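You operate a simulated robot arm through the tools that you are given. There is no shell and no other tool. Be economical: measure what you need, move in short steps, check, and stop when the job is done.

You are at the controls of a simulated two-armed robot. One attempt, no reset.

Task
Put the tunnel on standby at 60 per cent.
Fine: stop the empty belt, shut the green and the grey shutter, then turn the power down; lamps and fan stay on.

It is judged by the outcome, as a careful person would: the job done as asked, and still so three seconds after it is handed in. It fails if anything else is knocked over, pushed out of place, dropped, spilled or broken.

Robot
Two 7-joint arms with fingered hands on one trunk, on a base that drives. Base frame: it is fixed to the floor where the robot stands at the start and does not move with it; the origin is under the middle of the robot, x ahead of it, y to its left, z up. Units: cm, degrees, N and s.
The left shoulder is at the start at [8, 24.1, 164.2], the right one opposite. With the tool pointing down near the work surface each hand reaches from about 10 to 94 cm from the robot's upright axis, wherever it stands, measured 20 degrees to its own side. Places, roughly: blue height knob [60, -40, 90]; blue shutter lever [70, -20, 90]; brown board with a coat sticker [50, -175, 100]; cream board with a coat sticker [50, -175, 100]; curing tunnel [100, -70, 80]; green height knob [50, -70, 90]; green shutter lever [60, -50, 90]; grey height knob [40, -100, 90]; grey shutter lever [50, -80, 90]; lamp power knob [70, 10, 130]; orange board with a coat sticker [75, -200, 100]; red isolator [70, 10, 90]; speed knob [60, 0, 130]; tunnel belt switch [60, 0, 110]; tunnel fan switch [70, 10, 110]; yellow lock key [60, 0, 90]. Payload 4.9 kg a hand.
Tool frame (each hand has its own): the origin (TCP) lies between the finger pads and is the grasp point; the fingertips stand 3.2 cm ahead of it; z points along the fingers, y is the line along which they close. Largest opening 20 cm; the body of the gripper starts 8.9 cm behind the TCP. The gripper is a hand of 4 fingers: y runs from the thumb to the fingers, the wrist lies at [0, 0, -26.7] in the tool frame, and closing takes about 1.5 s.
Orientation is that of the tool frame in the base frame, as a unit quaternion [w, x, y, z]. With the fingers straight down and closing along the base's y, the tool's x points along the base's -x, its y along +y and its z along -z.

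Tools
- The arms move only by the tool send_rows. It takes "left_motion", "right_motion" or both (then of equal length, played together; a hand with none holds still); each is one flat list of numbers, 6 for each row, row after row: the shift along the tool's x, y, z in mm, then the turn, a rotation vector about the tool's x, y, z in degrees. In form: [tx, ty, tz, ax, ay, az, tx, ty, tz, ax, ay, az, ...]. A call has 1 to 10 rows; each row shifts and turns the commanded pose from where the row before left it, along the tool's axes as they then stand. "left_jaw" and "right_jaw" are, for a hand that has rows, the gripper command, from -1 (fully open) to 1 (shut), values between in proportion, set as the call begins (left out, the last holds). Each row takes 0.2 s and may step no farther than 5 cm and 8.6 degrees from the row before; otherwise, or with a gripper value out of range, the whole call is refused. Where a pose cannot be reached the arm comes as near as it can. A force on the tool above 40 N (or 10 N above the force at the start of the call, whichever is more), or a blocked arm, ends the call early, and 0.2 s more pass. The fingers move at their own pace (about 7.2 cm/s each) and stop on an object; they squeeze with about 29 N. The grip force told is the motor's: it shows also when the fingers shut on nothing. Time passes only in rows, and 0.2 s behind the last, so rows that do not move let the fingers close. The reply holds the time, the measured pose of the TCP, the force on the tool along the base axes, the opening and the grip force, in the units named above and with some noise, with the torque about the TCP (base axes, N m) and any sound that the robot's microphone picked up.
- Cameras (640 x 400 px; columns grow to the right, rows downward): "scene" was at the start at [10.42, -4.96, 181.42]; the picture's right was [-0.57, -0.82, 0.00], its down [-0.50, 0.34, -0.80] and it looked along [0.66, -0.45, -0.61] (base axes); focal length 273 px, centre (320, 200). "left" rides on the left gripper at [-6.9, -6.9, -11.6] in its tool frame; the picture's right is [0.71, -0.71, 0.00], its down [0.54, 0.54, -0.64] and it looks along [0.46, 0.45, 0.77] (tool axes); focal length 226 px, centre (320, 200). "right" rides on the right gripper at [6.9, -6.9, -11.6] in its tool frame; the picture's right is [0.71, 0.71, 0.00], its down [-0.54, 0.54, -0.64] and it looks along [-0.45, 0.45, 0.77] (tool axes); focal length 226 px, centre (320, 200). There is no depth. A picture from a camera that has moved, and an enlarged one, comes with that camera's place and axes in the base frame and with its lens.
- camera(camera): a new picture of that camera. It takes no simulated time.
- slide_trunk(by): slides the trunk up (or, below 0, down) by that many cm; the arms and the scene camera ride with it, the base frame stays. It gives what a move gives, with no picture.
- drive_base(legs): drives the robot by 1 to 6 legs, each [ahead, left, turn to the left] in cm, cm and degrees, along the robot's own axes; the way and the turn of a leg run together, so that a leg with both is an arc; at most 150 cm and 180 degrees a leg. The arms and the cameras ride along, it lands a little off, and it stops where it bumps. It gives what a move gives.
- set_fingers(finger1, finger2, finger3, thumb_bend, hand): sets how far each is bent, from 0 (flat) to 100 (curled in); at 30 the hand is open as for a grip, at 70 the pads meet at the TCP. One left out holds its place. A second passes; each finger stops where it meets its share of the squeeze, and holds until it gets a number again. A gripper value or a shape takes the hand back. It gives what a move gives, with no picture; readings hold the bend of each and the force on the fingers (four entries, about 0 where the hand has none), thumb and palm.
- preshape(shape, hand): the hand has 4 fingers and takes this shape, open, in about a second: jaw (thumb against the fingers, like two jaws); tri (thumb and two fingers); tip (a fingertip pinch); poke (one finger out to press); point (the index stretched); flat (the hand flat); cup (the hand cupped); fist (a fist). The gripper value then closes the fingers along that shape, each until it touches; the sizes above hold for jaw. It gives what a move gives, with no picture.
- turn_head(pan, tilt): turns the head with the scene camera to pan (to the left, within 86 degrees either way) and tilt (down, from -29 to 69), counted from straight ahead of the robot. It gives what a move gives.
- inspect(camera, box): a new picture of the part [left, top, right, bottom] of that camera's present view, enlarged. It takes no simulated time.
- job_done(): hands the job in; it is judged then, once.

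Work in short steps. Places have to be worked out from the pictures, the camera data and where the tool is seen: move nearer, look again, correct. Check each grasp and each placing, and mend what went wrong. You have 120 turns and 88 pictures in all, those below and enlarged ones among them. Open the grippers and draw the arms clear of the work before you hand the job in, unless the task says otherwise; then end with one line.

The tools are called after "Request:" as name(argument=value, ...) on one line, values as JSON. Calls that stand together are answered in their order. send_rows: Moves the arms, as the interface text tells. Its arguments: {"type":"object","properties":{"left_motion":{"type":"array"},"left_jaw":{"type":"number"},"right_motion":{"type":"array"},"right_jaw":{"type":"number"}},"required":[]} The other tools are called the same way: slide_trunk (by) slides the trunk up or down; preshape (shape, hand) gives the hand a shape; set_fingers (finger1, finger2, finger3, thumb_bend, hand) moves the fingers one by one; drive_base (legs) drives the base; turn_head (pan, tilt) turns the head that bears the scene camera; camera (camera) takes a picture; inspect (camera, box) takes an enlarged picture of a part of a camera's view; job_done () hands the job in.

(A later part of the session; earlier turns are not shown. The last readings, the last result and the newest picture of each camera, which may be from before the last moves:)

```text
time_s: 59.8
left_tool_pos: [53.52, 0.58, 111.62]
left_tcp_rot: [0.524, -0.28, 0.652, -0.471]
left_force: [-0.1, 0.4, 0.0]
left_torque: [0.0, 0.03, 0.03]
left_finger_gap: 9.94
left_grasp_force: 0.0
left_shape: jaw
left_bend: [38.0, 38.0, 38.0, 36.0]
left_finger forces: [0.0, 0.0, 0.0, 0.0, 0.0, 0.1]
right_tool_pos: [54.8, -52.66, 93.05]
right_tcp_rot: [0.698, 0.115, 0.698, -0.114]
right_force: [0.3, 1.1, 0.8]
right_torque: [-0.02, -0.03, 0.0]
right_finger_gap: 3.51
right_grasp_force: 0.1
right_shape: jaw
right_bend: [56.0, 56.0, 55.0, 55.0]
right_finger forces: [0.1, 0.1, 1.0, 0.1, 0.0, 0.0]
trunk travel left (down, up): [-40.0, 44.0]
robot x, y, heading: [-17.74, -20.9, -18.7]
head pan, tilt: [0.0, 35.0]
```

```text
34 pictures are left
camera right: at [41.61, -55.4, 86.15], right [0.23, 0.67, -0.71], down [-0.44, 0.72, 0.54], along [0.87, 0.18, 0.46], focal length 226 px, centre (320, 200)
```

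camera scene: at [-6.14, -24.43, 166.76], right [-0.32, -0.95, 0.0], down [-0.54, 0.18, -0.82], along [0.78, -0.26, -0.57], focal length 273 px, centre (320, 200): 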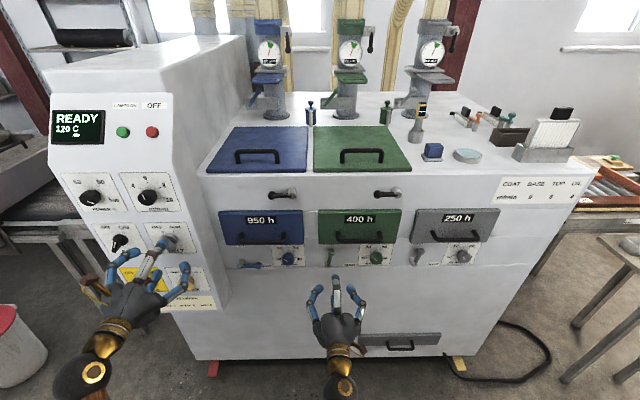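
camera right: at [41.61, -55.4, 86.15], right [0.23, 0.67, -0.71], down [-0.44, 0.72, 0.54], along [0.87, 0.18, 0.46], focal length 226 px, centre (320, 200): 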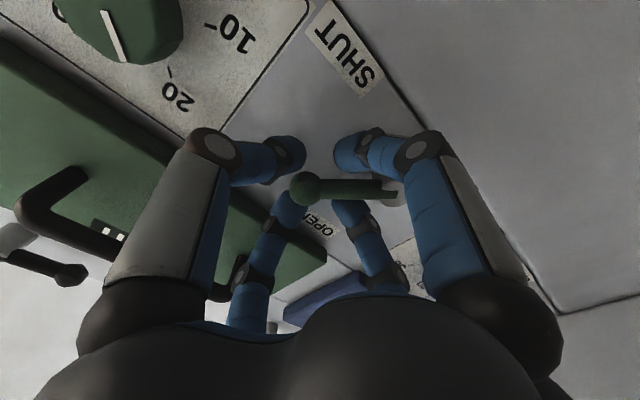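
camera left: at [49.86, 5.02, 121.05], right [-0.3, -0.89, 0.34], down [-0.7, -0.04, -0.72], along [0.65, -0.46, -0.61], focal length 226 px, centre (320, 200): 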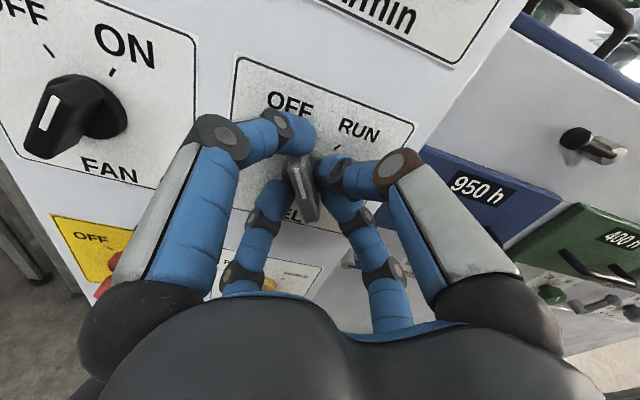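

Lever follows, about halfway. Continue the arc with slight overshoot.

Request:
send_rows(right_motion=[6.1, -5.6, 0, 0, 0, 8.5, 6.1, -5.6, 0, 0, 0, 8.5, 6.1, -5.6, 0, 0, 0, 8.5, 6.1, -5.6, 0, 0, 0, 8.5, 6.1, -5.6, 0, 0, 0, 8.5, 6.1, -5.6, 0, 0, 0, 8.5])

Request:
camera(camera="right")

Request:
inspect(camera="scene", box=[270, 210, 420, 310])

```text
time_s: 61.2
left_tool_pos: [53.47, 0.48, 111.53]
left_tcp_rot: [0.524, -0.278, 0.652, -0.471]
left_force: [0.0, 0.0, 0.6]
left_torque: [-0.01, 0.04, 0.0]
left_finger_gap: 9.97
left_grasp_force: 0.0
left_shape: jaw
left_bend: [38.0, 38.0, 38.0, 36.0]
left_finger forces: [0.0, 0.0, 0.0, 0.0, 0.0, 0.0]
right_tool_pos: [54.17, -54.28, 88.71]
right_tcp_rot: [0.68, 0.403, 0.58, 0.197]
right_force: [0.5, 0.2, 3.4]
right_torque: [0.02, -0.08, 0.0]
right_finger_gap: 3.51
right_grasp_force: 0.2
right_shape: jaw
right_bend: [56.0, 55.0, 55.0, 55.0]
right_finger forces: [0.0, 1.1, 1.7, 0.0, 0.0, 0.1]
trunk travel left (down, up): [-40.0, 44.0]
robot x, y, heading: [-17.58, -21.03, -18.8]
head pan, tilt: [0.0, 35.0]
```

```text
33 pictures are left
camera right: at [43.59, -49.59, 78.94], right [0.32, 0.94, 0.11], down [-0.64, 0.13, 0.76], along [0.7, -0.31, 0.64], focal length 226 px, centre (320, 200)
```

right: 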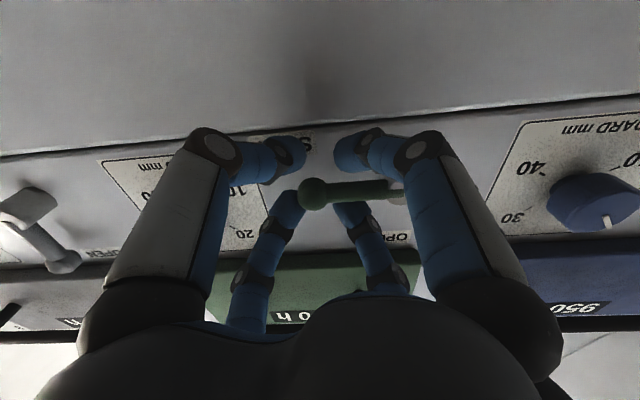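

```text
4.00 times, centred on (345, 260) of scene
camera zoom: at [-6.28, -24.42, 166.78], right [-0.32, -0.95, 0.0], down [-0.54, 0.18, -0.82], along [0.78, -0.26, -0.57], focal length 1092 px, centre (220, -40)
```

zoom: 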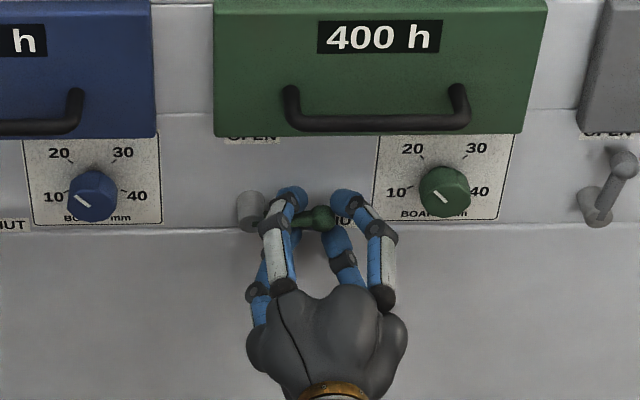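

Nearly horizontal; two more arc rows to seat it, then open and back out.

Request:
send_rows(right_motion=[6.1, -5.6, 0, 0, 0, 8.5, 6.1, -5.6, 0, 0, 0, 8.5])

Request:
send_rows(right_motion=[0, 0, 0, 0, 0, 0, 0, 0, 0, 0, 0, 0, 0, 0, -30, 0, 0, 0, 0, 0, -50, 0, 0, 0, 0, 0, -50, 0, 0, 0], right_jaw=0.3)

Request:
inspect(camera="scene", box=[270, 210, 420, 310])

```text
time_s: 61.8
left_tool_pos: [53.31, 0.53, 111.6]
left_tcp_rot: [0.524, -0.279, 0.652, -0.471]
left_force: [-0.1, -0.1, -0.8]
left_torque: [-0.02, 0.01, -0.02]
left_finger_gap: 9.94
left_grasp_force: 0.1
left_shape: jaw
left_bend: [38.0, 38.0, 38.0, 36.0]
left_finger forces: [0.0, 0.1, 0.1, 0.1, 0.1, 0.0]
right_tool_pos: [54.22, -53.96, 87.17]
right_tcp_rot: [0.643, 0.486, 0.514, 0.295]
right_force: [-0.7, 0.0, 8.0]
right_torque: [0.03, -0.16, -0.02]
right_finger_gap: 3.59
right_grasp_force: 0.2
right_shape: jaw
right_bend: [56.0, 52.0, 56.0, 55.0]
right_finger forces: [0.0, 6.3, 0.3, 0.0, 0.0, 0.0]
trunk travel left (down, up): [-40.0, 44.0]
robot x, y, heading: [-17.26, -20.68, -18.5]
head pan, tilt: [0.0, 35.0]
```

```text
time_s: 63.0
left_tool_pos: [53.17, 0.7, 111.59]
left_tcp_rot: [0.524, -0.28, 0.652, -0.471]
left_force: [-0.2, 0.4, -0.1]
left_torque: [0.01, 0.01, -0.01]
left_finger_gap: 9.95
left_grasp_force: 0.0
left_shape: jaw
left_bend: [38.0, 38.0, 38.0, 36.0]
left_finger forces: [0.0, 0.0, 0.1, 0.0, 0.1, 0.1]
right_tool_pos: [41.83, -49.63, 87.15]
right_tcp_rot: [0.643, 0.486, 0.513, 0.295]
right_force: [0.8, -0.1, -1.2]
right_torque: [0.0, -0.01, 0.02]
right_finger_gap: 6.98
right_grasp_force: 0.0
right_shape: jaw
right_bend: [45.0, 45.0, 45.0, 44.0]
right_finger forces: [0.0, 0.0, 0.0, 0.1, 0.1, 0.0]
trunk travel left (down, up): [-40.0, 44.0]
robot x, y, heading: [-17.91, -20.58, -18.5]
head pan, tilt: [0.0, 35.0]
```

```text
4.00 times, centred on (345, 260) of scene
camera zoom: at [-6.44, -24.42, 166.78], right [-0.32, -0.95, 0.0], down [-0.54, 0.18, -0.82], along [0.78, -0.26, -0.57], focal length 1092 px, centre (220, -40)
```

zoom: 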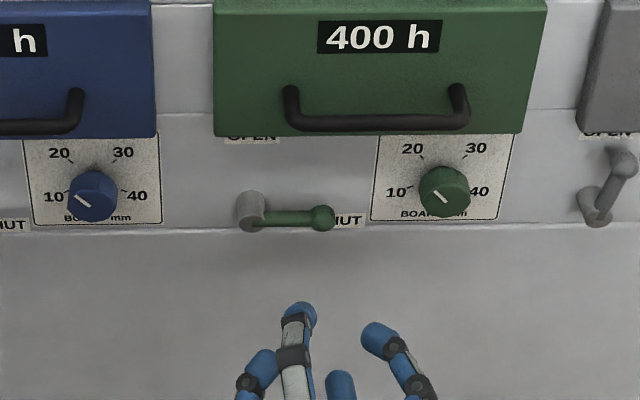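

Green is shut (horizontal like blue). Now roll back and shift to the grey lever with the same offsets.

Request:
send_rows(right_motion=[0, 0, 0, 0, 0, -8.5, 0, 0, 0, 0, 0, -8.5, 0, 0, 0, 0, 0, -8.5, 0, 0, 0, 0, 0, -8.5, 0, 0, 0, 0, 0, -8.5, 0, 0, 0, 0, 0, -8.5, 0, 0, 0, 0, 0, -8.5, 0, 0, 0, 0, 0, -8.5, 0, 0, 0, 0, 0, -8.5, 0, 0, 0, 0, 0, -8.5])

Request:
send_rows(right_motion=[0, 0, 0, 0, 0, -8.5, 0, 0, 0, 0, 0, -8.5, 0, 0, 0, 0, 0, -8.5, 18.9, -35.6, 0, 0, 0, 0, 18.9, -35.6, 0, 0, 0, 0, 18.9, -35.6, 0, 0, 0, 0, 18.9, -35.6, 0, 0, 0, 0, 18.9, -35.6, 0, 0, 0, 0, 18.9, -35.6, 0, 0, 0, 0, 18.9, -35.6, 0, 0, 0, 0])

Request:
camera(camera="right")

```text
time_s: 65.2
left_tool_pos: [53.46, 0.5, 111.56]
left_tcp_rot: [0.524, -0.28, 0.652, -0.47]
left_force: [-0.8, 0.3, -0.2]
left_torque: [0.01, -0.02, 0.02]
left_finger_gap: 9.98
left_grasp_force: 0.1
left_shape: jaw
left_bend: [38.0, 38.0, 38.0, 36.0]
left_finger forces: [0.0, 0.1, 0.1, 0.0, 0.1, 0.1]
right_tool_pos: [41.98, -49.79, 86.99]
right_tcp_rot: [0.673, 0.01, 0.707, -0.218]
right_force: [-0.2, 0.0, 0.3]
right_torque: [-0.01, 0.01, 0.01]
right_finger_gap: 6.99
right_grasp_force: 0.1
right_shape: jaw
right_bend: [45.0, 45.0, 45.0, 44.0]
right_finger forces: [0.1, 0.1, 0.0, 0.0, 0.0, 0.0]
trunk travel left (down, up): [-40.0, 44.0]
robot x, y, heading: [-17.96, -20.44, -18.8]
head pan, tilt: [0.0, 35.0]
```

```text
time_s: 67.4
left_tool_pos: [53.35, 0.39, 111.64]
left_tcp_rot: [0.525, -0.28, 0.652, -0.471]
left_force: [0.0, 1.0, 0.2]
left_torque: [-0.01, -0.01, -0.01]
left_finger_gap: 9.96
left_grasp_force: 0.2
left_shape: jaw
left_bend: [38.0, 38.0, 38.0, 36.0]
left_finger forces: [0.1, 0.0, 0.1, 0.0, 0.1, 0.0]
right_tool_pos: [33.13, -75.72, 94.01]
right_tcp_rot: [0.609, -0.146, 0.692, -0.36]
right_force: [-0.1, -0.2, 0.6]
right_torque: [-0.01, 0.0, 0.02]
right_finger_gap: 6.98
right_grasp_force: 0.0
right_shape: jaw
right_bend: [45.0, 45.0, 45.0, 44.0]
right_finger forces: [0.0, 0.0, 0.1, 0.0, 0.0, 0.0]
trunk travel left (down, up): [-40.0, 44.0]
robot x, y, heading: [-17.71, -21.08, -18.4]
head pan, tilt: [0.0, 35.0]
```

```text
30 pictures are left
camera right: at [19.13, -81.23, 93.52], right [0.01, 0.04, -1.0], down [-0.36, 0.93, 0.03], along [0.93, 0.36, 0.03], focal length 226 px, centre (320, 200)
```

right: 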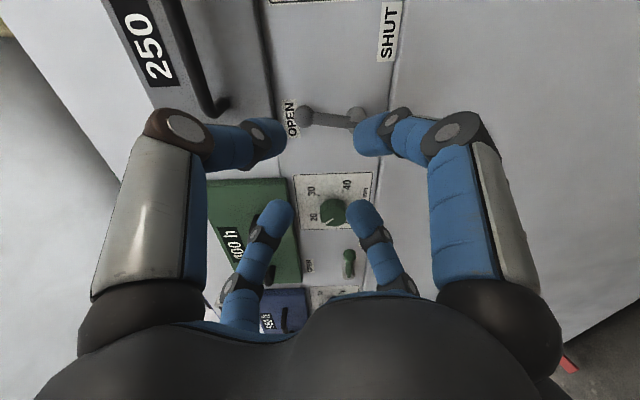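

Aligned laterally. Advance 13 cm.

Request:
send_rows(right_motion=[0, 0, 40, 0, 0, 0, 0, 0, 40, 0, 0, 0, 0, 0, 30, 0, 0, 0, -4, -4, 21, 0, 0, 0])

Request:
camera(camera="right")

```text
time_s: 68.4
left_tool_pos: [53.33, 0.45, 111.52]
left_tcp_rot: [0.523, -0.279, 0.653, -0.472]
left_force: [0.8, 0.2, -0.5]
left_torque: [-0.02, -0.01, -0.02]
left_finger_gap: 9.97
left_grasp_force: 0.0
left_shape: jaw
left_bend: [38.0, 38.0, 38.0, 36.0]
left_finger forces: [0.0, 0.1, 0.0, 0.1, 0.0, 0.0]
right_tool_pos: [45.74, -79.88, 94.59]
right_tcp_rot: [0.608, -0.146, 0.692, -0.36]
right_force: [-0.5, -0.2, 0.0]
right_torque: [0.02, -0.05, 0.05]
right_finger_gap: 6.98
right_grasp_force: 0.0
right_shape: jaw
right_bend: [45.0, 45.0, 45.0, 44.0]
right_finger forces: [0.1, 0.0, 0.0, 0.0, 0.0, 0.0]
trunk travel left (down, up): [-40.0, 44.0]
robot x, y, heading: [-17.6, -20.67, -19.0]
head pan, tilt: [0.0, 35.0]
```

```text
29 pictures are left
camera right: at [31.65, -85.36, 94.03], right [0.01, 0.04, -1.0], down [-0.36, 0.93, 0.03], along [0.93, 0.36, 0.03], focal length 226 px, centre (320, 200)
```

right: 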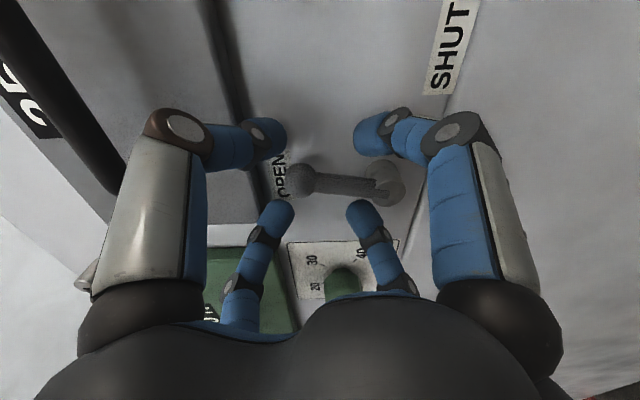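

Same picture as with green; cage and arc.

Request:
send_rows(right_motion=[0, 0, 0, 0, 0, 0, 0, 0, 0, 0, 0, 0, 0, 0, 0, 0, 0, 0], right_jaw=0.65)

Request:
send_rows(right_motion=[6.1, -5.6, 0, 0, 0, 8.5, 6.1, -5.6, 0, 0, 0, 8.5, 6.1, -5.6, 0, 0, 0, 8.5, 6.1, -5.6, 0, 0, 0, 8.5, 6.1, -5.6, 0, 0, 0, 8.5])

Request:
camera(camera="right")

```text
time_s: 69.2
left_tool_pos: [53.49, 0.52, 111.55]
left_tcp_rot: [0.524, -0.28, 0.652, -0.47]
left_force: [0.4, -0.1, -1.0]
left_torque: [-0.02, -0.01, 0.04]
left_finger_gap: 9.95
left_grasp_force: 0.1
left_shape: jaw
left_bend: [38.0, 38.0, 38.0, 36.0]
left_finger forces: [0.1, 0.1, 0.0, 0.1, 0.0, 0.0]
right_tool_pos: [45.71, -79.91, 94.7]
right_tcp_rot: [0.609, -0.146, 0.692, -0.36]
right_force: [-1.2, -1.3, 1.8]
right_torque: [-0.04, -0.05, -0.04]
right_finger_gap: 3.56
right_grasp_force: 0.0
right_shape: jaw
right_bend: [56.0, 56.0, 56.0, 54.0]
right_finger forces: [0.0, 0.0, 0.0, 0.0, 2.3, 0.0]
trunk travel left (down, up): [-40.0, 44.0]
robot x, y, heading: [-17.54, -20.26, -18.5]
head pan, tilt: [0.0, 35.0]
```

```text
time_s: 70.4
left_tool_pos: [53.51, 0.54, 111.63]
left_tcp_rot: [0.525, -0.28, 0.653, -0.469]
left_force: [-0.2, 0.7, 0.2]
left_torque: [0.01, -0.02, 0.01]
left_finger_gap: 9.96
left_grasp_force: 0.1
left_shape: jaw
left_bend: [38.0, 38.0, 38.0, 36.0]
left_finger forces: [0.1, 0.0, 0.0, 0.1, 0.1, 0.0]
right_tool_pos: [44.37, -83.41, 93.2]
right_tcp_rot: [0.698, 0.117, 0.697, -0.113]
right_force: [0.6, 0.0, -0.2]
right_torque: [-0.01, -0.01, 0.05]
right_finger_gap: 3.5
right_grasp_force: 0.2
right_shape: jaw
right_bend: [56.0, 55.0, 56.0, 55.0]
right_finger forces: [0.0, 1.1, 0.4, 0.0, 0.0, 0.1]
trunk travel left (down, up): [-40.0, 44.0]
robot x, y, heading: [-17.55, -20.53, -18.6]
head pan, tilt: [0.0, 35.0]
```

```text
28 pictures are left
camera right: at [31.26, -86.19, 86.16], right [0.23, 0.67, -0.71], down [-0.44, 0.72, 0.54], along [0.87, 0.18, 0.46], focal length 226 px, centre (320, 200)
```

right: 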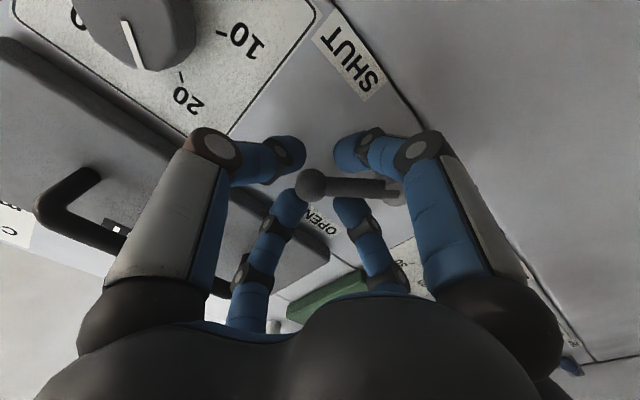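

Following well. Finish the arc, then open and back out.

Request:
send_rows(right_motion=[6.1, -5.6, 0, 0, 0, 8.5, 6.1, -5.6, 0, 0, 0, 8.5, 6.1, -5.6, 0, 0, 0, 8.5, 6.1, -5.6, 0, 0, 0, 8.5, 6.1, -5.6, 0, 0, 0, 8.5, 6.1, -5.6, 0, 0, 0, 8.5, 6.1, -5.6, 0, 0, 0, 8.5, 6.1, -5.6, 0, 0, 0, 8.5])

Request:
send_rows(right_motion=[0, 0, 0, 0, 0, 0, 0, 0, 0, 0, 0, 0, 0, 0, -30, 0, 0, 0, 0, 0, -50, 0, 0, 0, 0, 0, -50, 0, 0, 0, 0, 0, -50, 0, 0, 0], right_jaw=0.3)

Request:
inspect(camera="scene", box=[220, 200, 520, 300])

```text
time_s: 72.2
left_tool_pos: [53.45, 0.59, 111.66]
left_tcp_rot: [0.525, -0.279, 0.652, -0.471]
left_force: [0.0, -0.6, -0.5]
left_torque: [0.03, 0.0, 0.01]
left_finger_gap: 9.95
left_grasp_force: 0.1
left_shape: jaw
left_bend: [38.0, 38.0, 38.0, 36.0]
left_finger forces: [0.0, 0.0, 0.1, 0.0, 0.0, 0.0]
right_tool_pos: [44.01, -84.57, 87.17]
right_tcp_rot: [0.643, 0.486, 0.513, 0.296]
right_force: [-2.3, 1.9, 9.1]
right_torque: [-0.05, -0.31, 0.1]
right_finger_gap: 3.6
right_grasp_force: 0.1
right_shape: jaw
right_bend: [56.0, 52.0, 56.0, 55.0]
right_finger forces: [0.1, 7.6, 0.1, 0.1, 0.1, 0.1]
trunk travel left (down, up): [-40.0, 44.0]
robot x, y, heading: [-17.48, -20.63, -18.7]
head pan, tilt: [0.0, 35.0]
```

```text
time_s: 73.6
left_tool_pos: [53.36, 0.57, 111.74]
left_tcp_rot: [0.525, -0.28, 0.652, -0.471]
left_force: [0.1, -0.1, 0.3]
left_torque: [0.0, 0.03, 0.02]
left_finger_gap: 9.99
left_grasp_force: 0.1
left_shape: jaw
left_bend: [38.0, 38.0, 38.0, 36.0]
left_finger forces: [0.0, 0.0, 0.0, 0.1, 0.0, 0.0]
right_tool_pos: [26.81, -78.78, 86.96]
right_tcp_rot: [0.643, 0.485, 0.514, 0.296]
right_force: [-1.3, -0.7, 0.0]
right_torque: [-0.03, -0.01, 0.03]
right_finger_gap: 7.0
right_grasp_force: 0.0
right_shape: jaw
right_bend: [45.0, 45.0, 45.0, 44.0]
right_finger forces: [0.0, 0.1, 0.0, 0.1, 0.0, 0.0]
trunk travel left (down, up): [-40.0, 44.0]
robot x, y, heading: [-17.98, -20.93, -18.4]
head pan, tilt: [0.0, 35.0]
```

```text
2.13 times, centred on (370, 250) of scene
camera zoom: at [-6.52, -24.39, 166.79], right [-0.32, -0.95, 0.0], down [-0.54, 0.18, -0.82], along [0.78, -0.26, -0.57], focal length 582 px, centre (213, 93)
```

zoom: 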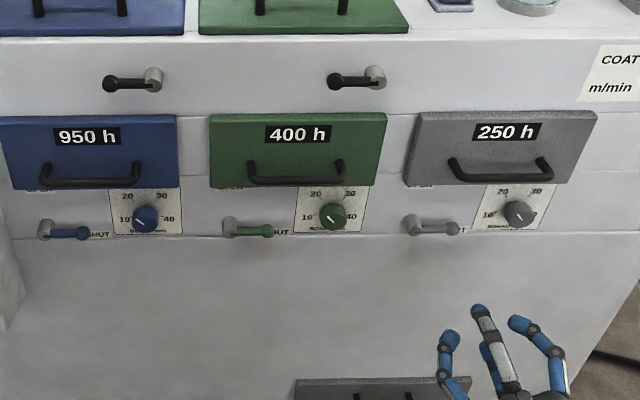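

All three shutters shut. Now the power knob with the left hand: back off, unroll, and move in front of it.

Request:
send_rows(left_motion=[0, 0, -45, 0, 0, 0, 0, 0, 0, 0, 0, 8.2, 0, 0, 0, 0, 0, 8.2, 0, 0, 0, 0, 0, 8.2, 0, 0, 0, 0, 0, 8.2, 0, 0, 0, 0, 0, 8.2, 0, 0, 0, 0, 0, 8.2, 0, 0, 0, 0, 0, 8.2, 0, 0, 0, 0, 0, 8.2])

Request:
send_rows(left_motion=[-31, 32, 0, 0, 0, 0, -31, 32, 0, 0, 0, 0, -31, 32, 0, 0, 0, 0, -31, 32, 0, 0, 0, 0, -31, 32, 0, 0, 0, 0])

Request:
camera(camera="left")

```text
time_s: 75.6
left_tool_pos: [49.15, 1.96, 111.61]
left_tcp_rot: [0.696, 0.119, 0.699, -0.112]
left_force: [0.4, -0.2, -0.1]
left_torque: [0.01, 0.02, 0.03]
left_finger_gap: 9.97
left_grasp_force: 0.1
left_shape: jaw
left_bend: [38.0, 38.0, 38.0, 36.0]
left_finger forces: [0.0, 0.0, 0.1, 0.1, 0.1, 0.0]
right_tool_pos: [27.03, -78.97, 87.04]
right_tcp_rot: [0.643, 0.485, 0.514, 0.296]
right_force: [0.8, -0.2, 0.3]
right_torque: [0.01, 0.01, 0.01]
right_finger_gap: 6.99
right_grasp_force: 0.1
right_shape: jaw
right_bend: [45.0, 45.0, 45.0, 44.0]
right_finger forces: [0.1, 0.1, 0.1, 0.0, 0.1, 0.0]
trunk travel left (down, up): [-40.0, 44.0]
robot x, y, heading: [-17.56, -20.37, -18.5]
head pan, tilt: [0.0, 35.0]
```

```text
time_s: 76.8
left_tool_pos: [54.53, 17.17, 127.14]
left_tcp_rot: [0.695, 0.12, 0.701, -0.112]
left_force: [-0.3, 0.1, 0.4]
left_torque: [0.02, -0.04, 0.0]
left_finger_gap: 9.98
left_grasp_force: 0.1
left_shape: jaw
left_bend: [38.0, 38.0, 38.0, 36.0]
left_finger forces: [0.0, 0.0, 0.0, 0.0, 0.0, 0.1]
right_tool_pos: [27.03, -78.76, 86.91]
right_tcp_rot: [0.643, 0.485, 0.515, 0.294]
right_force: [-0.5, 0.5, 0.3]
right_torque: [0.02, 0.02, -0.02]
right_finger_gap: 6.99
right_grasp_force: 0.0
right_shape: jaw
right_bend: [45.0, 45.0, 45.0, 44.0]
right_finger forces: [0.0, 0.0, 0.0, 0.0, 0.1, 0.0]
trunk travel left (down, up): [-40.0, 44.0]
robot x, y, heading: [-17.54, -20.71, -18.8]
head pan, tilt: [0.0, 35.0]
```

```text
26 pictures are left
camera left: at [41.26, 14.24, 134.1], right [-0.23, -0.66, -0.71], down [-0.44, 0.72, -0.53], along [0.87, 0.19, -0.46], focal length 226 px, centre (320, 200)
```

left: 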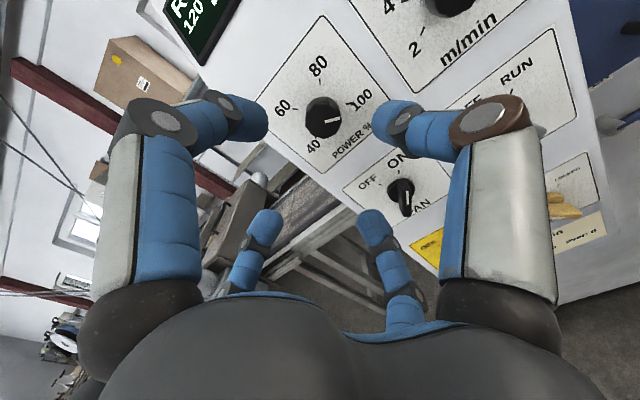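

Zoom on the power dial to read scale and pointer.

Request:
inspect(camera="left", box=[260, 40, 400, 180])

Request:
inspect(camera="scene", box=[40, 90, 200, 220])

```text
2.86 times, centred on (330, 110) of left
camera zoom: at [41.26, 14.24, 134.1], right [-0.23, -0.66, -0.71], down [-0.44, 0.72, -0.53], along [0.87, 0.19, -0.46], focal length 646 px, centre (291, 457)
```

zoom: 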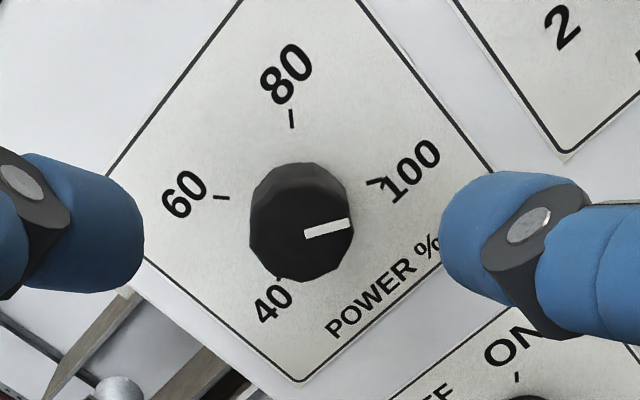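

```text
3.08 times, centred on (120, 155) of scene
camera zoom: at [-6.19, -24.29, 166.76], right [-0.32, -0.95, 0.0], down [-0.54, 0.18, -0.82], along [0.78, -0.26, -0.57], focal length 840 px, centre (935, 338)
```

zoom: 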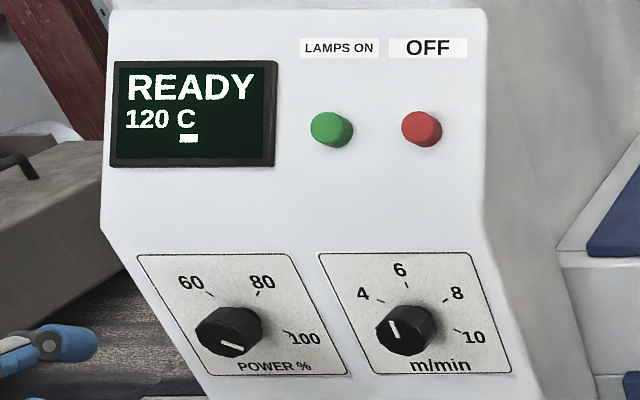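

Pointer is at 100 exactly; 60 lies ~158° counter-clockwise. I roll +43°, advance 11.5 cm and look.

Request:
send_rows(left_motion=[0, 0, 0, 0, 0, 8.5, 0, 0, 0, 0, 0, 8.5, 0, 0, 0, 0, 0, 8.5, 0, 0, 0, 0, 0, 8.5, 0, 0, 0, 0, 0, 8.5, 0, 0, 35, 0, 0, 0, 0, 0, 35, 0, 0, 0, 0, 0, 20, 0, 0, 0, 0, 0, 15, 0, 0, 0])

Request:
camera(camera="left")

```text
time_s: 78.8
left_tool_pos: [64.54, 13.64, 127.18]
left_tcp_rot: [0.688, 0.365, 0.609, 0.148]
left_force: [-0.1, -0.3, 0.5]
left_torque: [-0.02, -0.04, 0.02]
left_finger_gap: 9.97
left_grasp_force: 0.0
left_shape: jaw
left_bend: [38.0, 38.0, 38.0, 36.0]
left_finger forces: [0.1, 0.1, 0.0, 0.0, 0.0, 0.0]
right_tool_pos: [27.22, -78.84, 86.9]
right_tcp_rot: [0.643, 0.485, 0.514, 0.295]
right_force: [-0.1, -0.1, -0.1]
right_torque: [-0.01, 0.0, 0.0]
right_finger_gap: 7.0
right_grasp_force: 0.0
right_shape: jaw
right_bend: [45.0, 45.0, 45.0, 44.0]
right_finger forces: [0.0, 0.0, 0.1, 0.0, 0.0, 0.0]
trunk travel left (down, up): [-40.0, 44.0]
robot x, y, heading: [-17.63, -20.7, -18.6]
head pan, tilt: [0.0, 35.0]
```

```text
23 pictures are left
camera left: at [50.28, 8.08, 127.58], right [-0.02, -0.03, -1.0], down [-0.36, 0.93, -0.02], along [0.93, 0.36, -0.03], focal length 226 px, centre (320, 200)
```

left: 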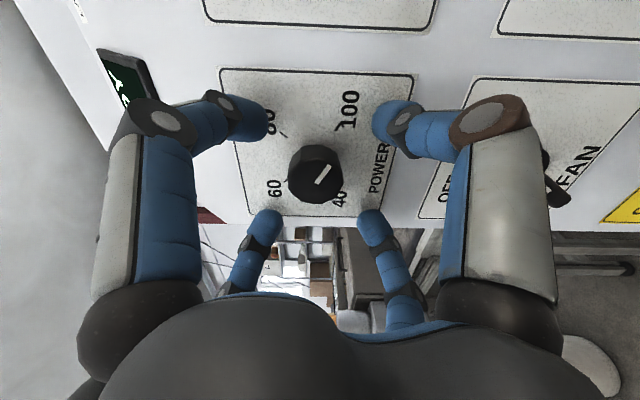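

Centred. Advance 1.8 cm and close on the knob.

Request:
send_rows(left_motion=[0, 0, 9, 0, 0, 0, 0, 0, 9, 0, 0, 0])

Request:
send_rows(left_motion=[0, 0, 0, 0, 0, 0, 0, 0, 0, 0, 0, 0, 0, 0, 0, 0, 0, 0, 0, 0, 0, 0, 0, 0], left_jaw=0.9)

Request:
camera(camera="left")

```text
time_s: 79.4
left_tool_pos: [65.35, 13.61, 127.5]
left_tcp_rot: [0.69, 0.361, 0.609, 0.151]
left_force: [-34.1, 8.0, -3.4]
left_torque: [-0.02, -0.13, 0.7]
left_finger_gap: 10.06
left_grasp_force: 0.0
left_shape: jaw
left_bend: [37.0, 38.0, 37.0, 36.0]
left_finger forces: [9.0, 11.6, 14.6, 0.0, 0.0, 0.0]
right_tool_pos: [26.75, -78.69, 87.21]
right_tcp_rot: [0.644, 0.483, 0.513, 0.297]
right_force: [0.2, -0.2, 0.0]
right_torque: [-0.05, -0.02, -0.02]
right_finger_gap: 6.99
right_grasp_force: 0.1
right_shape: jaw
right_bend: [45.0, 45.0, 45.0, 44.0]
right_finger forces: [0.0, 0.0, 0.0, 0.0, 0.0, 0.1]
trunk travel left (down, up): [-40.0, 44.0]
robot x, y, heading: [-17.34, -20.77, -18.5]
head pan, tilt: [0.0, 35.0]
```

```text
time_s: 80.4
left_tool_pos: [65.61, 12.91, 127.42]
left_tcp_rot: [0.689, 0.364, 0.609, 0.148]
left_force: [-33.9, -3.6, -9.3]
left_torque: [0.36, 0.73, -1.11]
left_finger_gap: 5.31
left_grasp_force: 29.2
left_shape: jaw
left_bend: [84.0, 83.0, 84.0, 51.0]
left_finger forces: [36.3, 17.3, 15.2, 0.1, 59.2, 0.1]
right_tool_pos: [26.77, -78.94, 87.16]
right_tcp_rot: [0.643, 0.486, 0.513, 0.295]
right_force: [0.2, 1.2, 0.0]
right_torque: [-0.01, -0.01, 0.01]
right_finger_gap: 6.98
right_grasp_force: 0.1
right_shape: jaw
right_bend: [45.0, 45.0, 45.0, 44.0]
right_finger forces: [0.0, 0.1, 0.0, 0.0, 0.0, 0.0]
trunk travel left (down, up): [-40.0, 44.0]
robot x, y, heading: [-17.38, -20.89, -18.5]
head pan, tilt: [0.0, 35.0]
```

```text
22 pictures are left
camera left: at [51.44, 7.41, 127.77], right [-0.02, -0.03, -1.0], down [-0.36, 0.93, -0.02], along [0.93, 0.36, -0.03], focal length 226 px, centre (320, 200)
```

left: 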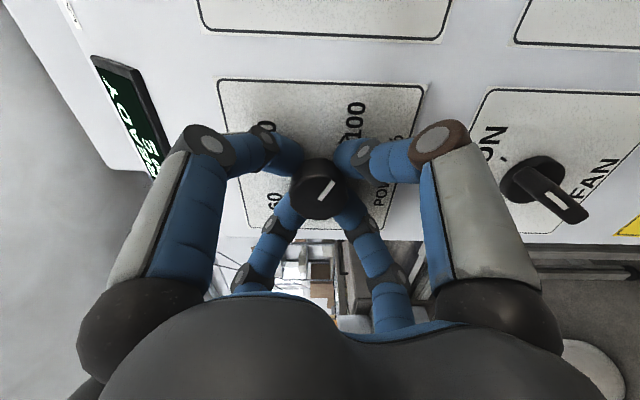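

Fingertips touched the panel. I reopen, back off 1 cm, and re-close.

Request:
send_rows(left_motion=[0, 0, -5, 0, 0, 0, 0, 0, -5, 0, 0, 0, 0, 0, 0, 0, 0, 0, 0, 0, 0, 0, 0, 0, 0, 0, 0, 0, 0, 0], left_jaw=0.0)

Request:
send_rows(left_motion=[0, 0, 0, 0, 0, 0, 0, 0, 0, 0, 0, 0, 0, 0, 0, 0, 0, 0, 0, 0, 0, 0, 0, 0], left_jaw=0.7)

Request:
camera(camera="left")

```text
time_s: 81.6
left_tool_pos: [65.01, 13.38, 127.31]
left_tcp_rot: [0.689, 0.364, 0.609, 0.148]
left_force: [-1.7, 1.4, -0.3]
left_torque: [-0.09, -0.04, 0.12]
left_finger_gap: 10.0
left_grasp_force: 0.1
left_shape: jaw
left_bend: [38.0, 38.0, 38.0, 36.0]
left_finger forces: [0.0, 2.4, 0.0, 0.0, 0.0, 0.1]
right_tool_pos: [26.98, -78.92, 87.01]
right_tcp_rot: [0.643, 0.485, 0.515, 0.295]
right_force: [-0.5, -0.8, -0.5]
right_torque: [0.04, 0.01, 0.0]
right_finger_gap: 6.99
right_grasp_force: 0.2
right_shape: jaw
right_bend: [45.0, 45.0, 45.0, 44.0]
right_finger forces: [0.0, 0.1, 0.1, 0.0, 0.0, 0.0]
trunk travel left (down, up): [-40.0, 44.0]
robot x, y, heading: [-17.4, -20.48, -18.5]
head pan, tilt: [0.0, 35.0]
```

```text
time_s: 82.6
left_tool_pos: [65.25, 13.36, 127.17]
left_tcp_rot: [0.689, 0.364, 0.609, 0.148]
left_force: [3.5, -1.9, 2.7]
left_torque: [-0.06, -0.3, -0.14]
left_finger_gap: 3.23
left_grasp_force: 29.0
left_shape: jaw
left_bend: [54.0, 77.0, 76.0, 56.0]
left_finger forces: [35.3, 27.2, 23.5, 0.1, 24.3, 0.1]
right_tool_pos: [27.01, -78.97, 87.02]
right_tcp_rot: [0.643, 0.486, 0.514, 0.295]
right_force: [0.2, 0.1, 0.7]
right_torque: [0.01, -0.03, -0.02]
right_finger_gap: 7.0
right_grasp_force: 0.1
right_shape: jaw
right_bend: [45.0, 45.0, 45.0, 44.0]
right_finger forces: [0.1, 0.0, 0.1, 0.0, 0.0, 0.0]
trunk travel left (down, up): [-40.0, 44.0]
robot x, y, heading: [-17.34, -20.64, -18.5]
head pan, tilt: [0.0, 35.0]
```

```text
21 pictures are left
camera left: at [50.97, 7.71, 127.59], right [-0.02, -0.03, -1.0], down [-0.36, 0.93, -0.02], along [0.93, 0.36, -0.03], focal length 226 px, centre (320, 200)
```

left: 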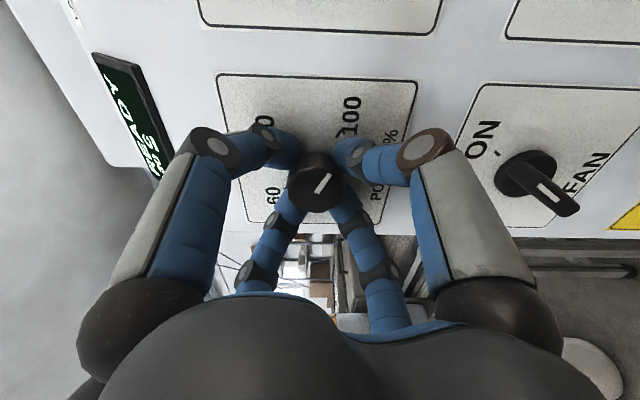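

All four digits grip the knob. Turn counter-clockwise 85° and look.

Request:
send_rows(left_motion=[0, 0, 0, 0, 0, -8.5, 0, 0, 0, 0, 0, -8.5, 0, 0, 0, 0, 0, -8.5, 0, 0, 0, 0, 0, -8.5, 0, 0, 0, 0, 0, -8.5, 0, 0, 0, 0, 0, -8.5, 0, 0, 0, 0, 0, -8.5, 0, 0, 0, 0, 0, -8.5, 0, 0, 0, 0, 0, -8.5, 0, 0, 0, 0, 0, -8.5])

Request:
inspect(camera="left", box=[210, 50, 430, 250])

```text
time_s: 84.6
left_tool_pos: [65.09, 12.78, 126.95]
left_tcp_rot: [0.636, -0.071, 0.709, -0.297]
left_force: [-7.0, -9.7, -5.8]
left_torque: [0.24, -0.22, 0.22]
left_finger_gap: 3.28
left_grasp_force: 28.5
left_shape: jaw
left_bend: [54.0, 77.0, 61.0, 55.0]
left_finger forces: [53.3, 31.5, 34.6, 0.0, 29.0, 0.0]
right_tool_pos: [26.98, -78.94, 87.23]
right_tcp_rot: [0.642, 0.487, 0.514, 0.294]
right_force: [1.5, -0.2, 1.1]
right_torque: [0.02, 0.02, 0.02]
right_finger_gap: 7.0
right_grasp_force: 0.1
right_shape: jaw
right_bend: [45.0, 45.0, 45.0, 44.0]
right_finger forces: [0.1, 0.0, 0.0, 0.0, 0.0, 0.1]
trunk travel left (down, up): [-40.0, 44.0]
robot x, y, heading: [-17.68, -20.38, -18.9]
head pan, tilt: [0.0, 35.0]
stopped in row 9 (left hand): the force on the tool passed its limit at 41 N (the readings are from after the stop); the commanded pose is now the measured one
```

```text
2.00 times, centred on (320, 150) of left
camera zoom: at [53.42, 14.28, 136.55], right [-0.32, -0.91, -0.25], down [-0.55, 0.39, -0.73], along [0.77, -0.1, -0.63], focal length 452 px, centre (320, 300)
```

zoom: 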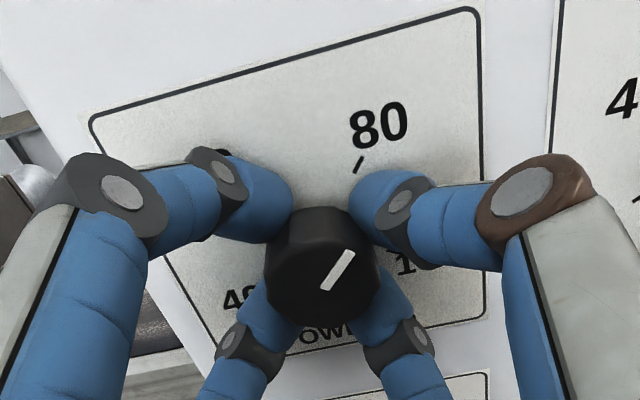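

Knob turned with the hand to ~80. Continue 34° more before regrasping.

Request:
send_rows(left_motion=[0, 0, 0, 0, 0, -8, 0, 0, 0, 0, 0, -8, 0, 0, 0, 0, 0, -8, 0, 0, 0, 0, 0, -8])

Request:
send_rows(left_motion=[0, 0, 0, 0, 0, 0, 0, 0, 0, 0, 0, 0, 0, 0, 0, 0, 0, 0, 0, 0, 0, 0, 0, 0, 0, 0, -30, 0, 0, 0], left_jaw=0.0)

Request:
camera(camera="left")

```text
time_s: 85.6
left_tool_pos: [65.03, 12.45, 127.14]
left_tcp_rot: [0.53, -0.263, 0.662, -0.46]
left_force: [-25.8, -23.7, -15.7]
left_torque: [0.29, -0.76, -0.77]
left_finger_gap: 3.36
left_grasp_force: 29.3
left_shape: jaw
left_bend: [55.0, 77.0, 61.0, 55.0]
left_finger forces: [35.1, 40.7, 31.2, 0.0, 72.7, 0.0]
right_tool_pos: [26.76, -79.16, 86.92]
right_tcp_rot: [0.642, 0.487, 0.512, 0.296]
right_force: [0.9, 0.7, 0.2]
right_torque: [-0.02, -0.01, -0.01]
right_finger_gap: 7.0
right_grasp_force: 0.0
right_shape: jaw
right_bend: [45.0, 45.0, 45.0, 44.0]
right_finger forces: [0.0, 0.0, 0.1, 0.0, 0.0, 0.0]
trunk travel left (down, up): [-40.0, 44.0]
robot x, y, heading: [-17.82, -20.95, -18.7]
head pan, tilt: [0.0, 35.0]
```

```text
time_s: 86.8
left_tool_pos: [62.24, 13.99, 127.32]
left_tcp_rot: [0.532, -0.264, 0.66, -0.46]
left_force: [0.7, 0.1, 0.4]
left_torque: [0.0, 0.05, 0.0]
left_finger_gap: 9.97
left_grasp_force: 0.0
left_shape: jaw
left_bend: [38.0, 38.0, 38.0, 36.0]
left_finger forces: [0.0, 0.0, 0.0, 0.0, 0.0, 0.0]
right_tool_pos: [26.83, -79.0, 87.0]
right_tcp_rot: [0.643, 0.485, 0.514, 0.295]
right_force: [-0.5, 0.0, 0.2]
right_torque: [0.02, 0.03, -0.03]
right_finger_gap: 6.99
right_grasp_force: 0.1
right_shape: jaw
right_bend: [45.0, 45.0, 45.0, 44.0]
right_finger forces: [0.0, 0.1, 0.0, 0.1, 0.1, 0.0]
trunk travel left (down, up): [-40.0, 44.0]
robot x, y, heading: [-17.4, -20.76, -18.9]
head pan, tilt: [0.0, 35.0]
```

```text
19 pictures are left
camera left: at [52.23, 20.55, 136.57], right [-0.31, -0.9, 0.3], down [-0.69, -0.01, -0.72], along [0.65, -0.43, -0.62], focal length 226 px, centre (320, 200)
```

left: 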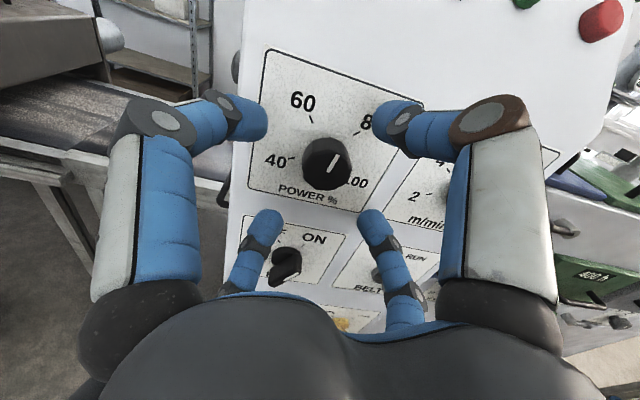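

Pointer is at ~75%. Roll back 60°, regrasp and turn the remaining ~60°.

Request:
send_rows(left_motion=[0, 0, 0, 0, 0, 8.5, 0, 0, 0, 0, 0, 8.5, 0, 0, 0, 0, 0, 8.5, 0, 0, 0, 0, 0, 8.5, 0, 0, 0, 0, 0, 8.5, 0, 0, 0, 0, 0, 8.5, 0, 0, 0, 0, 0, 8.5, 0, 3, 15, 0, 0, 0, 0, 0, 13, 0, 0, 0])

Request:
send_rows(left_motion=[0, 0, 0, 0, 0, 0, 0, 0, 0, 0, 0, 0, 0, 0, 0, 0, 0, 0, 0, 0, 0, 0, 0, 0], left_jaw=0.7)

Request:
send_rows(left_motion=[0, 0, 0, 0, 0, -7.5, 0, 0, 0, 0, 0, -7.5, 0, 0, 0, 0, 0, -7.5, 0, 0, 0, 0, 0, -7.5, 0, 0, 0, 0, 0, -7.5, 0, 0, 0, 0, 0, -7.5])

Request:
camera(camera="left")

```text
time_s: 88.8
left_tool_pos: [65.09, 13.46, 127.08]
left_tcp_rot: [0.69, 0.098, 0.705, -0.135]
left_force: [-0.9, -0.3, -0.4]
left_torque: [0.01, 0.02, 0.08]
left_finger_gap: 9.96
left_grasp_force: 0.1
left_shape: jaw
left_bend: [38.0, 38.0, 38.0, 36.0]
left_finger forces: [0.0, 0.5, 0.0, 0.0, 0.1, 0.1]
right_tool_pos: [26.96, -78.98, 86.96]
right_tcp_rot: [0.642, 0.486, 0.514, 0.294]
right_force: [-0.1, 0.0, -0.5]
right_torque: [-0.03, -0.03, -0.02]
right_finger_gap: 7.01
right_grasp_force: 0.1
right_shape: jaw
right_bend: [45.0, 45.0, 45.0, 44.0]
right_finger forces: [0.1, 0.0, 0.1, 0.0, 0.0, 0.0]
trunk travel left (down, up): [-40.0, 44.0]
robot x, y, heading: [-17.72, -20.7, -18.6]
head pan, tilt: [0.0, 35.0]
```

```text
time_s: 89.8
left_tool_pos: [65.25, 13.34, 126.91]
left_tcp_rot: [0.689, 0.099, 0.705, -0.136]
left_force: [6.0, -2.7, 0.3]
left_torque: [0.0, -0.17, -0.06]
left_finger_gap: 3.48
left_grasp_force: 28.8
left_shape: jaw
left_bend: [54.0, 76.0, 76.0, 52.0]
left_finger forces: [32.6, 23.7, 22.9, 0.0, 25.3, 0.0]
right_tool_pos: [27.11, -79.13, 86.88]
right_tcp_rot: [0.643, 0.486, 0.514, 0.294]
right_force: [-0.3, 0.6, 0.2]
right_torque: [-0.02, -0.01, 0.02]
right_finger_gap: 6.99
right_grasp_force: 0.1
right_shape: jaw
right_bend: [45.0, 45.0, 45.0, 44.0]
right_finger forces: [0.0, 0.0, 0.0, 0.0, 0.1, 0.0]
trunk travel left (down, up): [-40.0, 44.0]
robot x, y, heading: [-17.32, -20.81, -18.8]
head pan, tilt: [0.0, 35.0]
```

```text
time_s: 91.2
left_tool_pos: [65.06, 12.83, 126.91]
left_tcp_rot: [0.582, -0.178, 0.69, -0.391]
left_force: [-11.7, -24.5, -21.7]
left_torque: [0.52, 0.06, -0.97]
left_finger_gap: 3.51
left_grasp_force: 28.6
left_shape: jaw
left_bend: [80.0, 76.0, 61.0, 52.0]
left_finger forces: [24.4, 27.2, 33.3, 0.0, 56.5, 0.1]
right_tool_pos: [26.96, -79.22, 86.83]
right_tcp_rot: [0.642, 0.486, 0.513, 0.295]
right_force: [-0.1, -1.0, -0.3]
right_torque: [0.01, 0.0, 0.0]
right_finger_gap: 6.98
right_grasp_force: 0.2
right_shape: jaw
right_bend: [45.0, 45.0, 45.0, 44.0]
right_finger forces: [0.1, 0.0, 0.0, 0.1, 0.1, 0.0]
trunk travel left (down, up): [-40.0, 44.0]
robot x, y, heading: [-17.74, -20.72, -18.6]
head pan, tilt: [0.0, 35.0]
```

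```text
18 pictures are left
camera left: at [54.39, 17.08, 136.79], right [-0.33, -0.94, 0.06], down [-0.63, 0.18, -0.75], along [0.7, -0.28, -0.65], focal length 226 px, centre (320, 200)
```

left: 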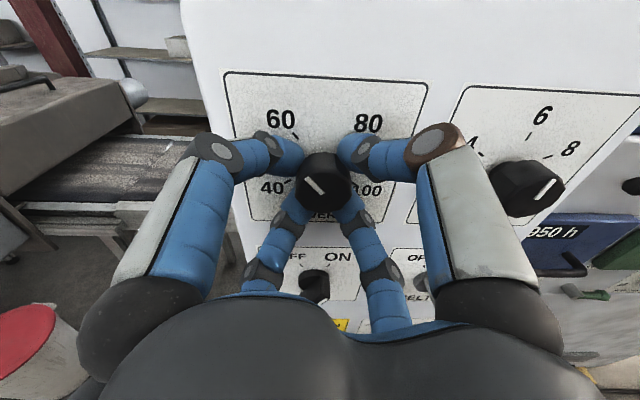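

Pointer appears near 60. Release, back out and verify, also checking the speed knob.

Request:
send_rows(left_motion=[0, 0, 0, 0, 0, 0, 0, 0, 0, 0, 0, 0, 0, 0, 0, 0, 0, 0, 0, 0, 0, 0, 0, 0, 0, 0, -35, 0, 0, 0, 0, 0, -45, 0, 0, 0], left_jaw=0.0)

Request:
inspect(camera="left", box=[220, 20, 420, 190])

Request:
inspect(camera="scene", box=[40, 90, 210, 300])

```text
time_s: 92.6
left_tool_pos: [57.29, 16.08, 127.12]
left_tcp_rot: [0.586, -0.179, 0.688, -0.389]
left_force: [0.2, -0.4, 0.7]
left_torque: [-0.01, 0.0, 0.01]
left_finger_gap: 9.95
left_grasp_force: 0.0
left_shape: jaw
left_bend: [38.0, 38.0, 38.0, 36.0]
left_finger forces: [0.1, 0.0, 0.0, 0.0, 0.0, 0.1]
right_tool_pos: [26.8, -79.05, 87.08]
right_tcp_rot: [0.643, 0.485, 0.514, 0.295]
right_force: [-1.1, -0.2, 0.4]
right_torque: [-0.02, 0.04, 0.01]
right_finger_gap: 6.98
right_grasp_force: 0.0
right_shape: jaw
right_bend: [45.0, 45.0, 45.0, 44.0]
right_finger forces: [0.0, 0.1, 0.0, 0.1, 0.0, 0.1]
trunk travel left (down, up): [-40.0, 44.0]
robot x, y, heading: [-17.41, -20.6, -18.8]
head pan, tilt: [0.0, 35.0]
```

```text
2.35 times, centred on (320, 105) of left
camera zoom: at [46.59, 20.23, 136.94], right [-0.33, -0.94, 0.06], down [-0.63, 0.17, -0.76], along [0.71, -0.28, -0.65], focal length 532 px, centre (320, 424)
```

zoom: 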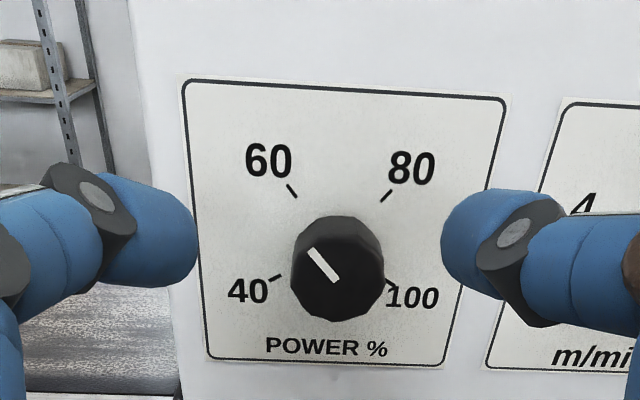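

```text
1.90 times, centred on (125, 195) of scene
camera zoom: at [-6.46, -24.46, 166.78], right [-0.32, -0.95, 0.0], down [-0.54, 0.18, -0.82], along [0.78, -0.26, -0.57], focal length 520 px, centre (691, 210)
```

zoom: 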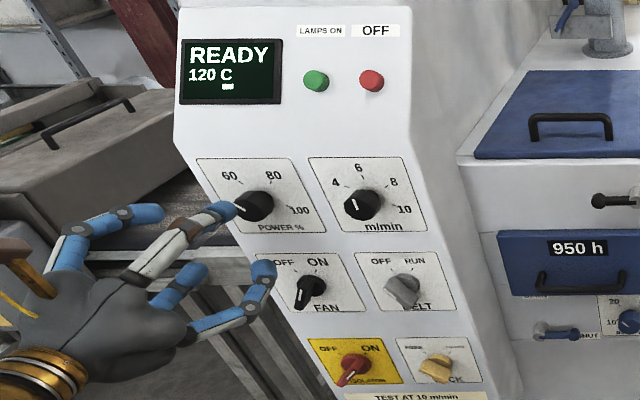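

Very near 60. I zoom tightly to measure the pointer against the tick.

Request:
inspect(camera="left", box=[295, 85, 365, 150])

```text
6.15 times, centred on (330, 118) of left
camera zoom: at [46.59, 20.23, 136.94], right [-0.33, -0.94, 0.06], down [-0.63, 0.17, -0.76], along [0.71, -0.28, -0.65], focal length 1391 px, centre (258, 708)
```

zoom: 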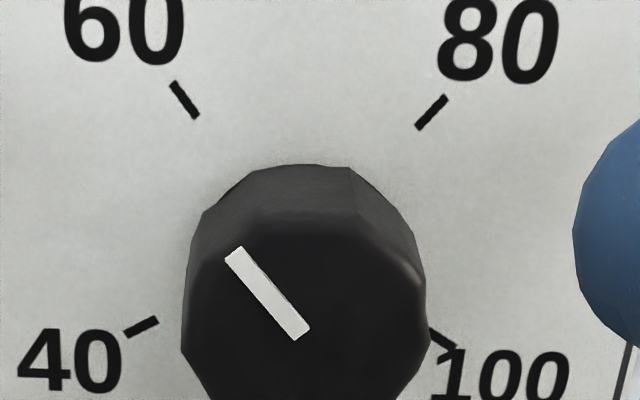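

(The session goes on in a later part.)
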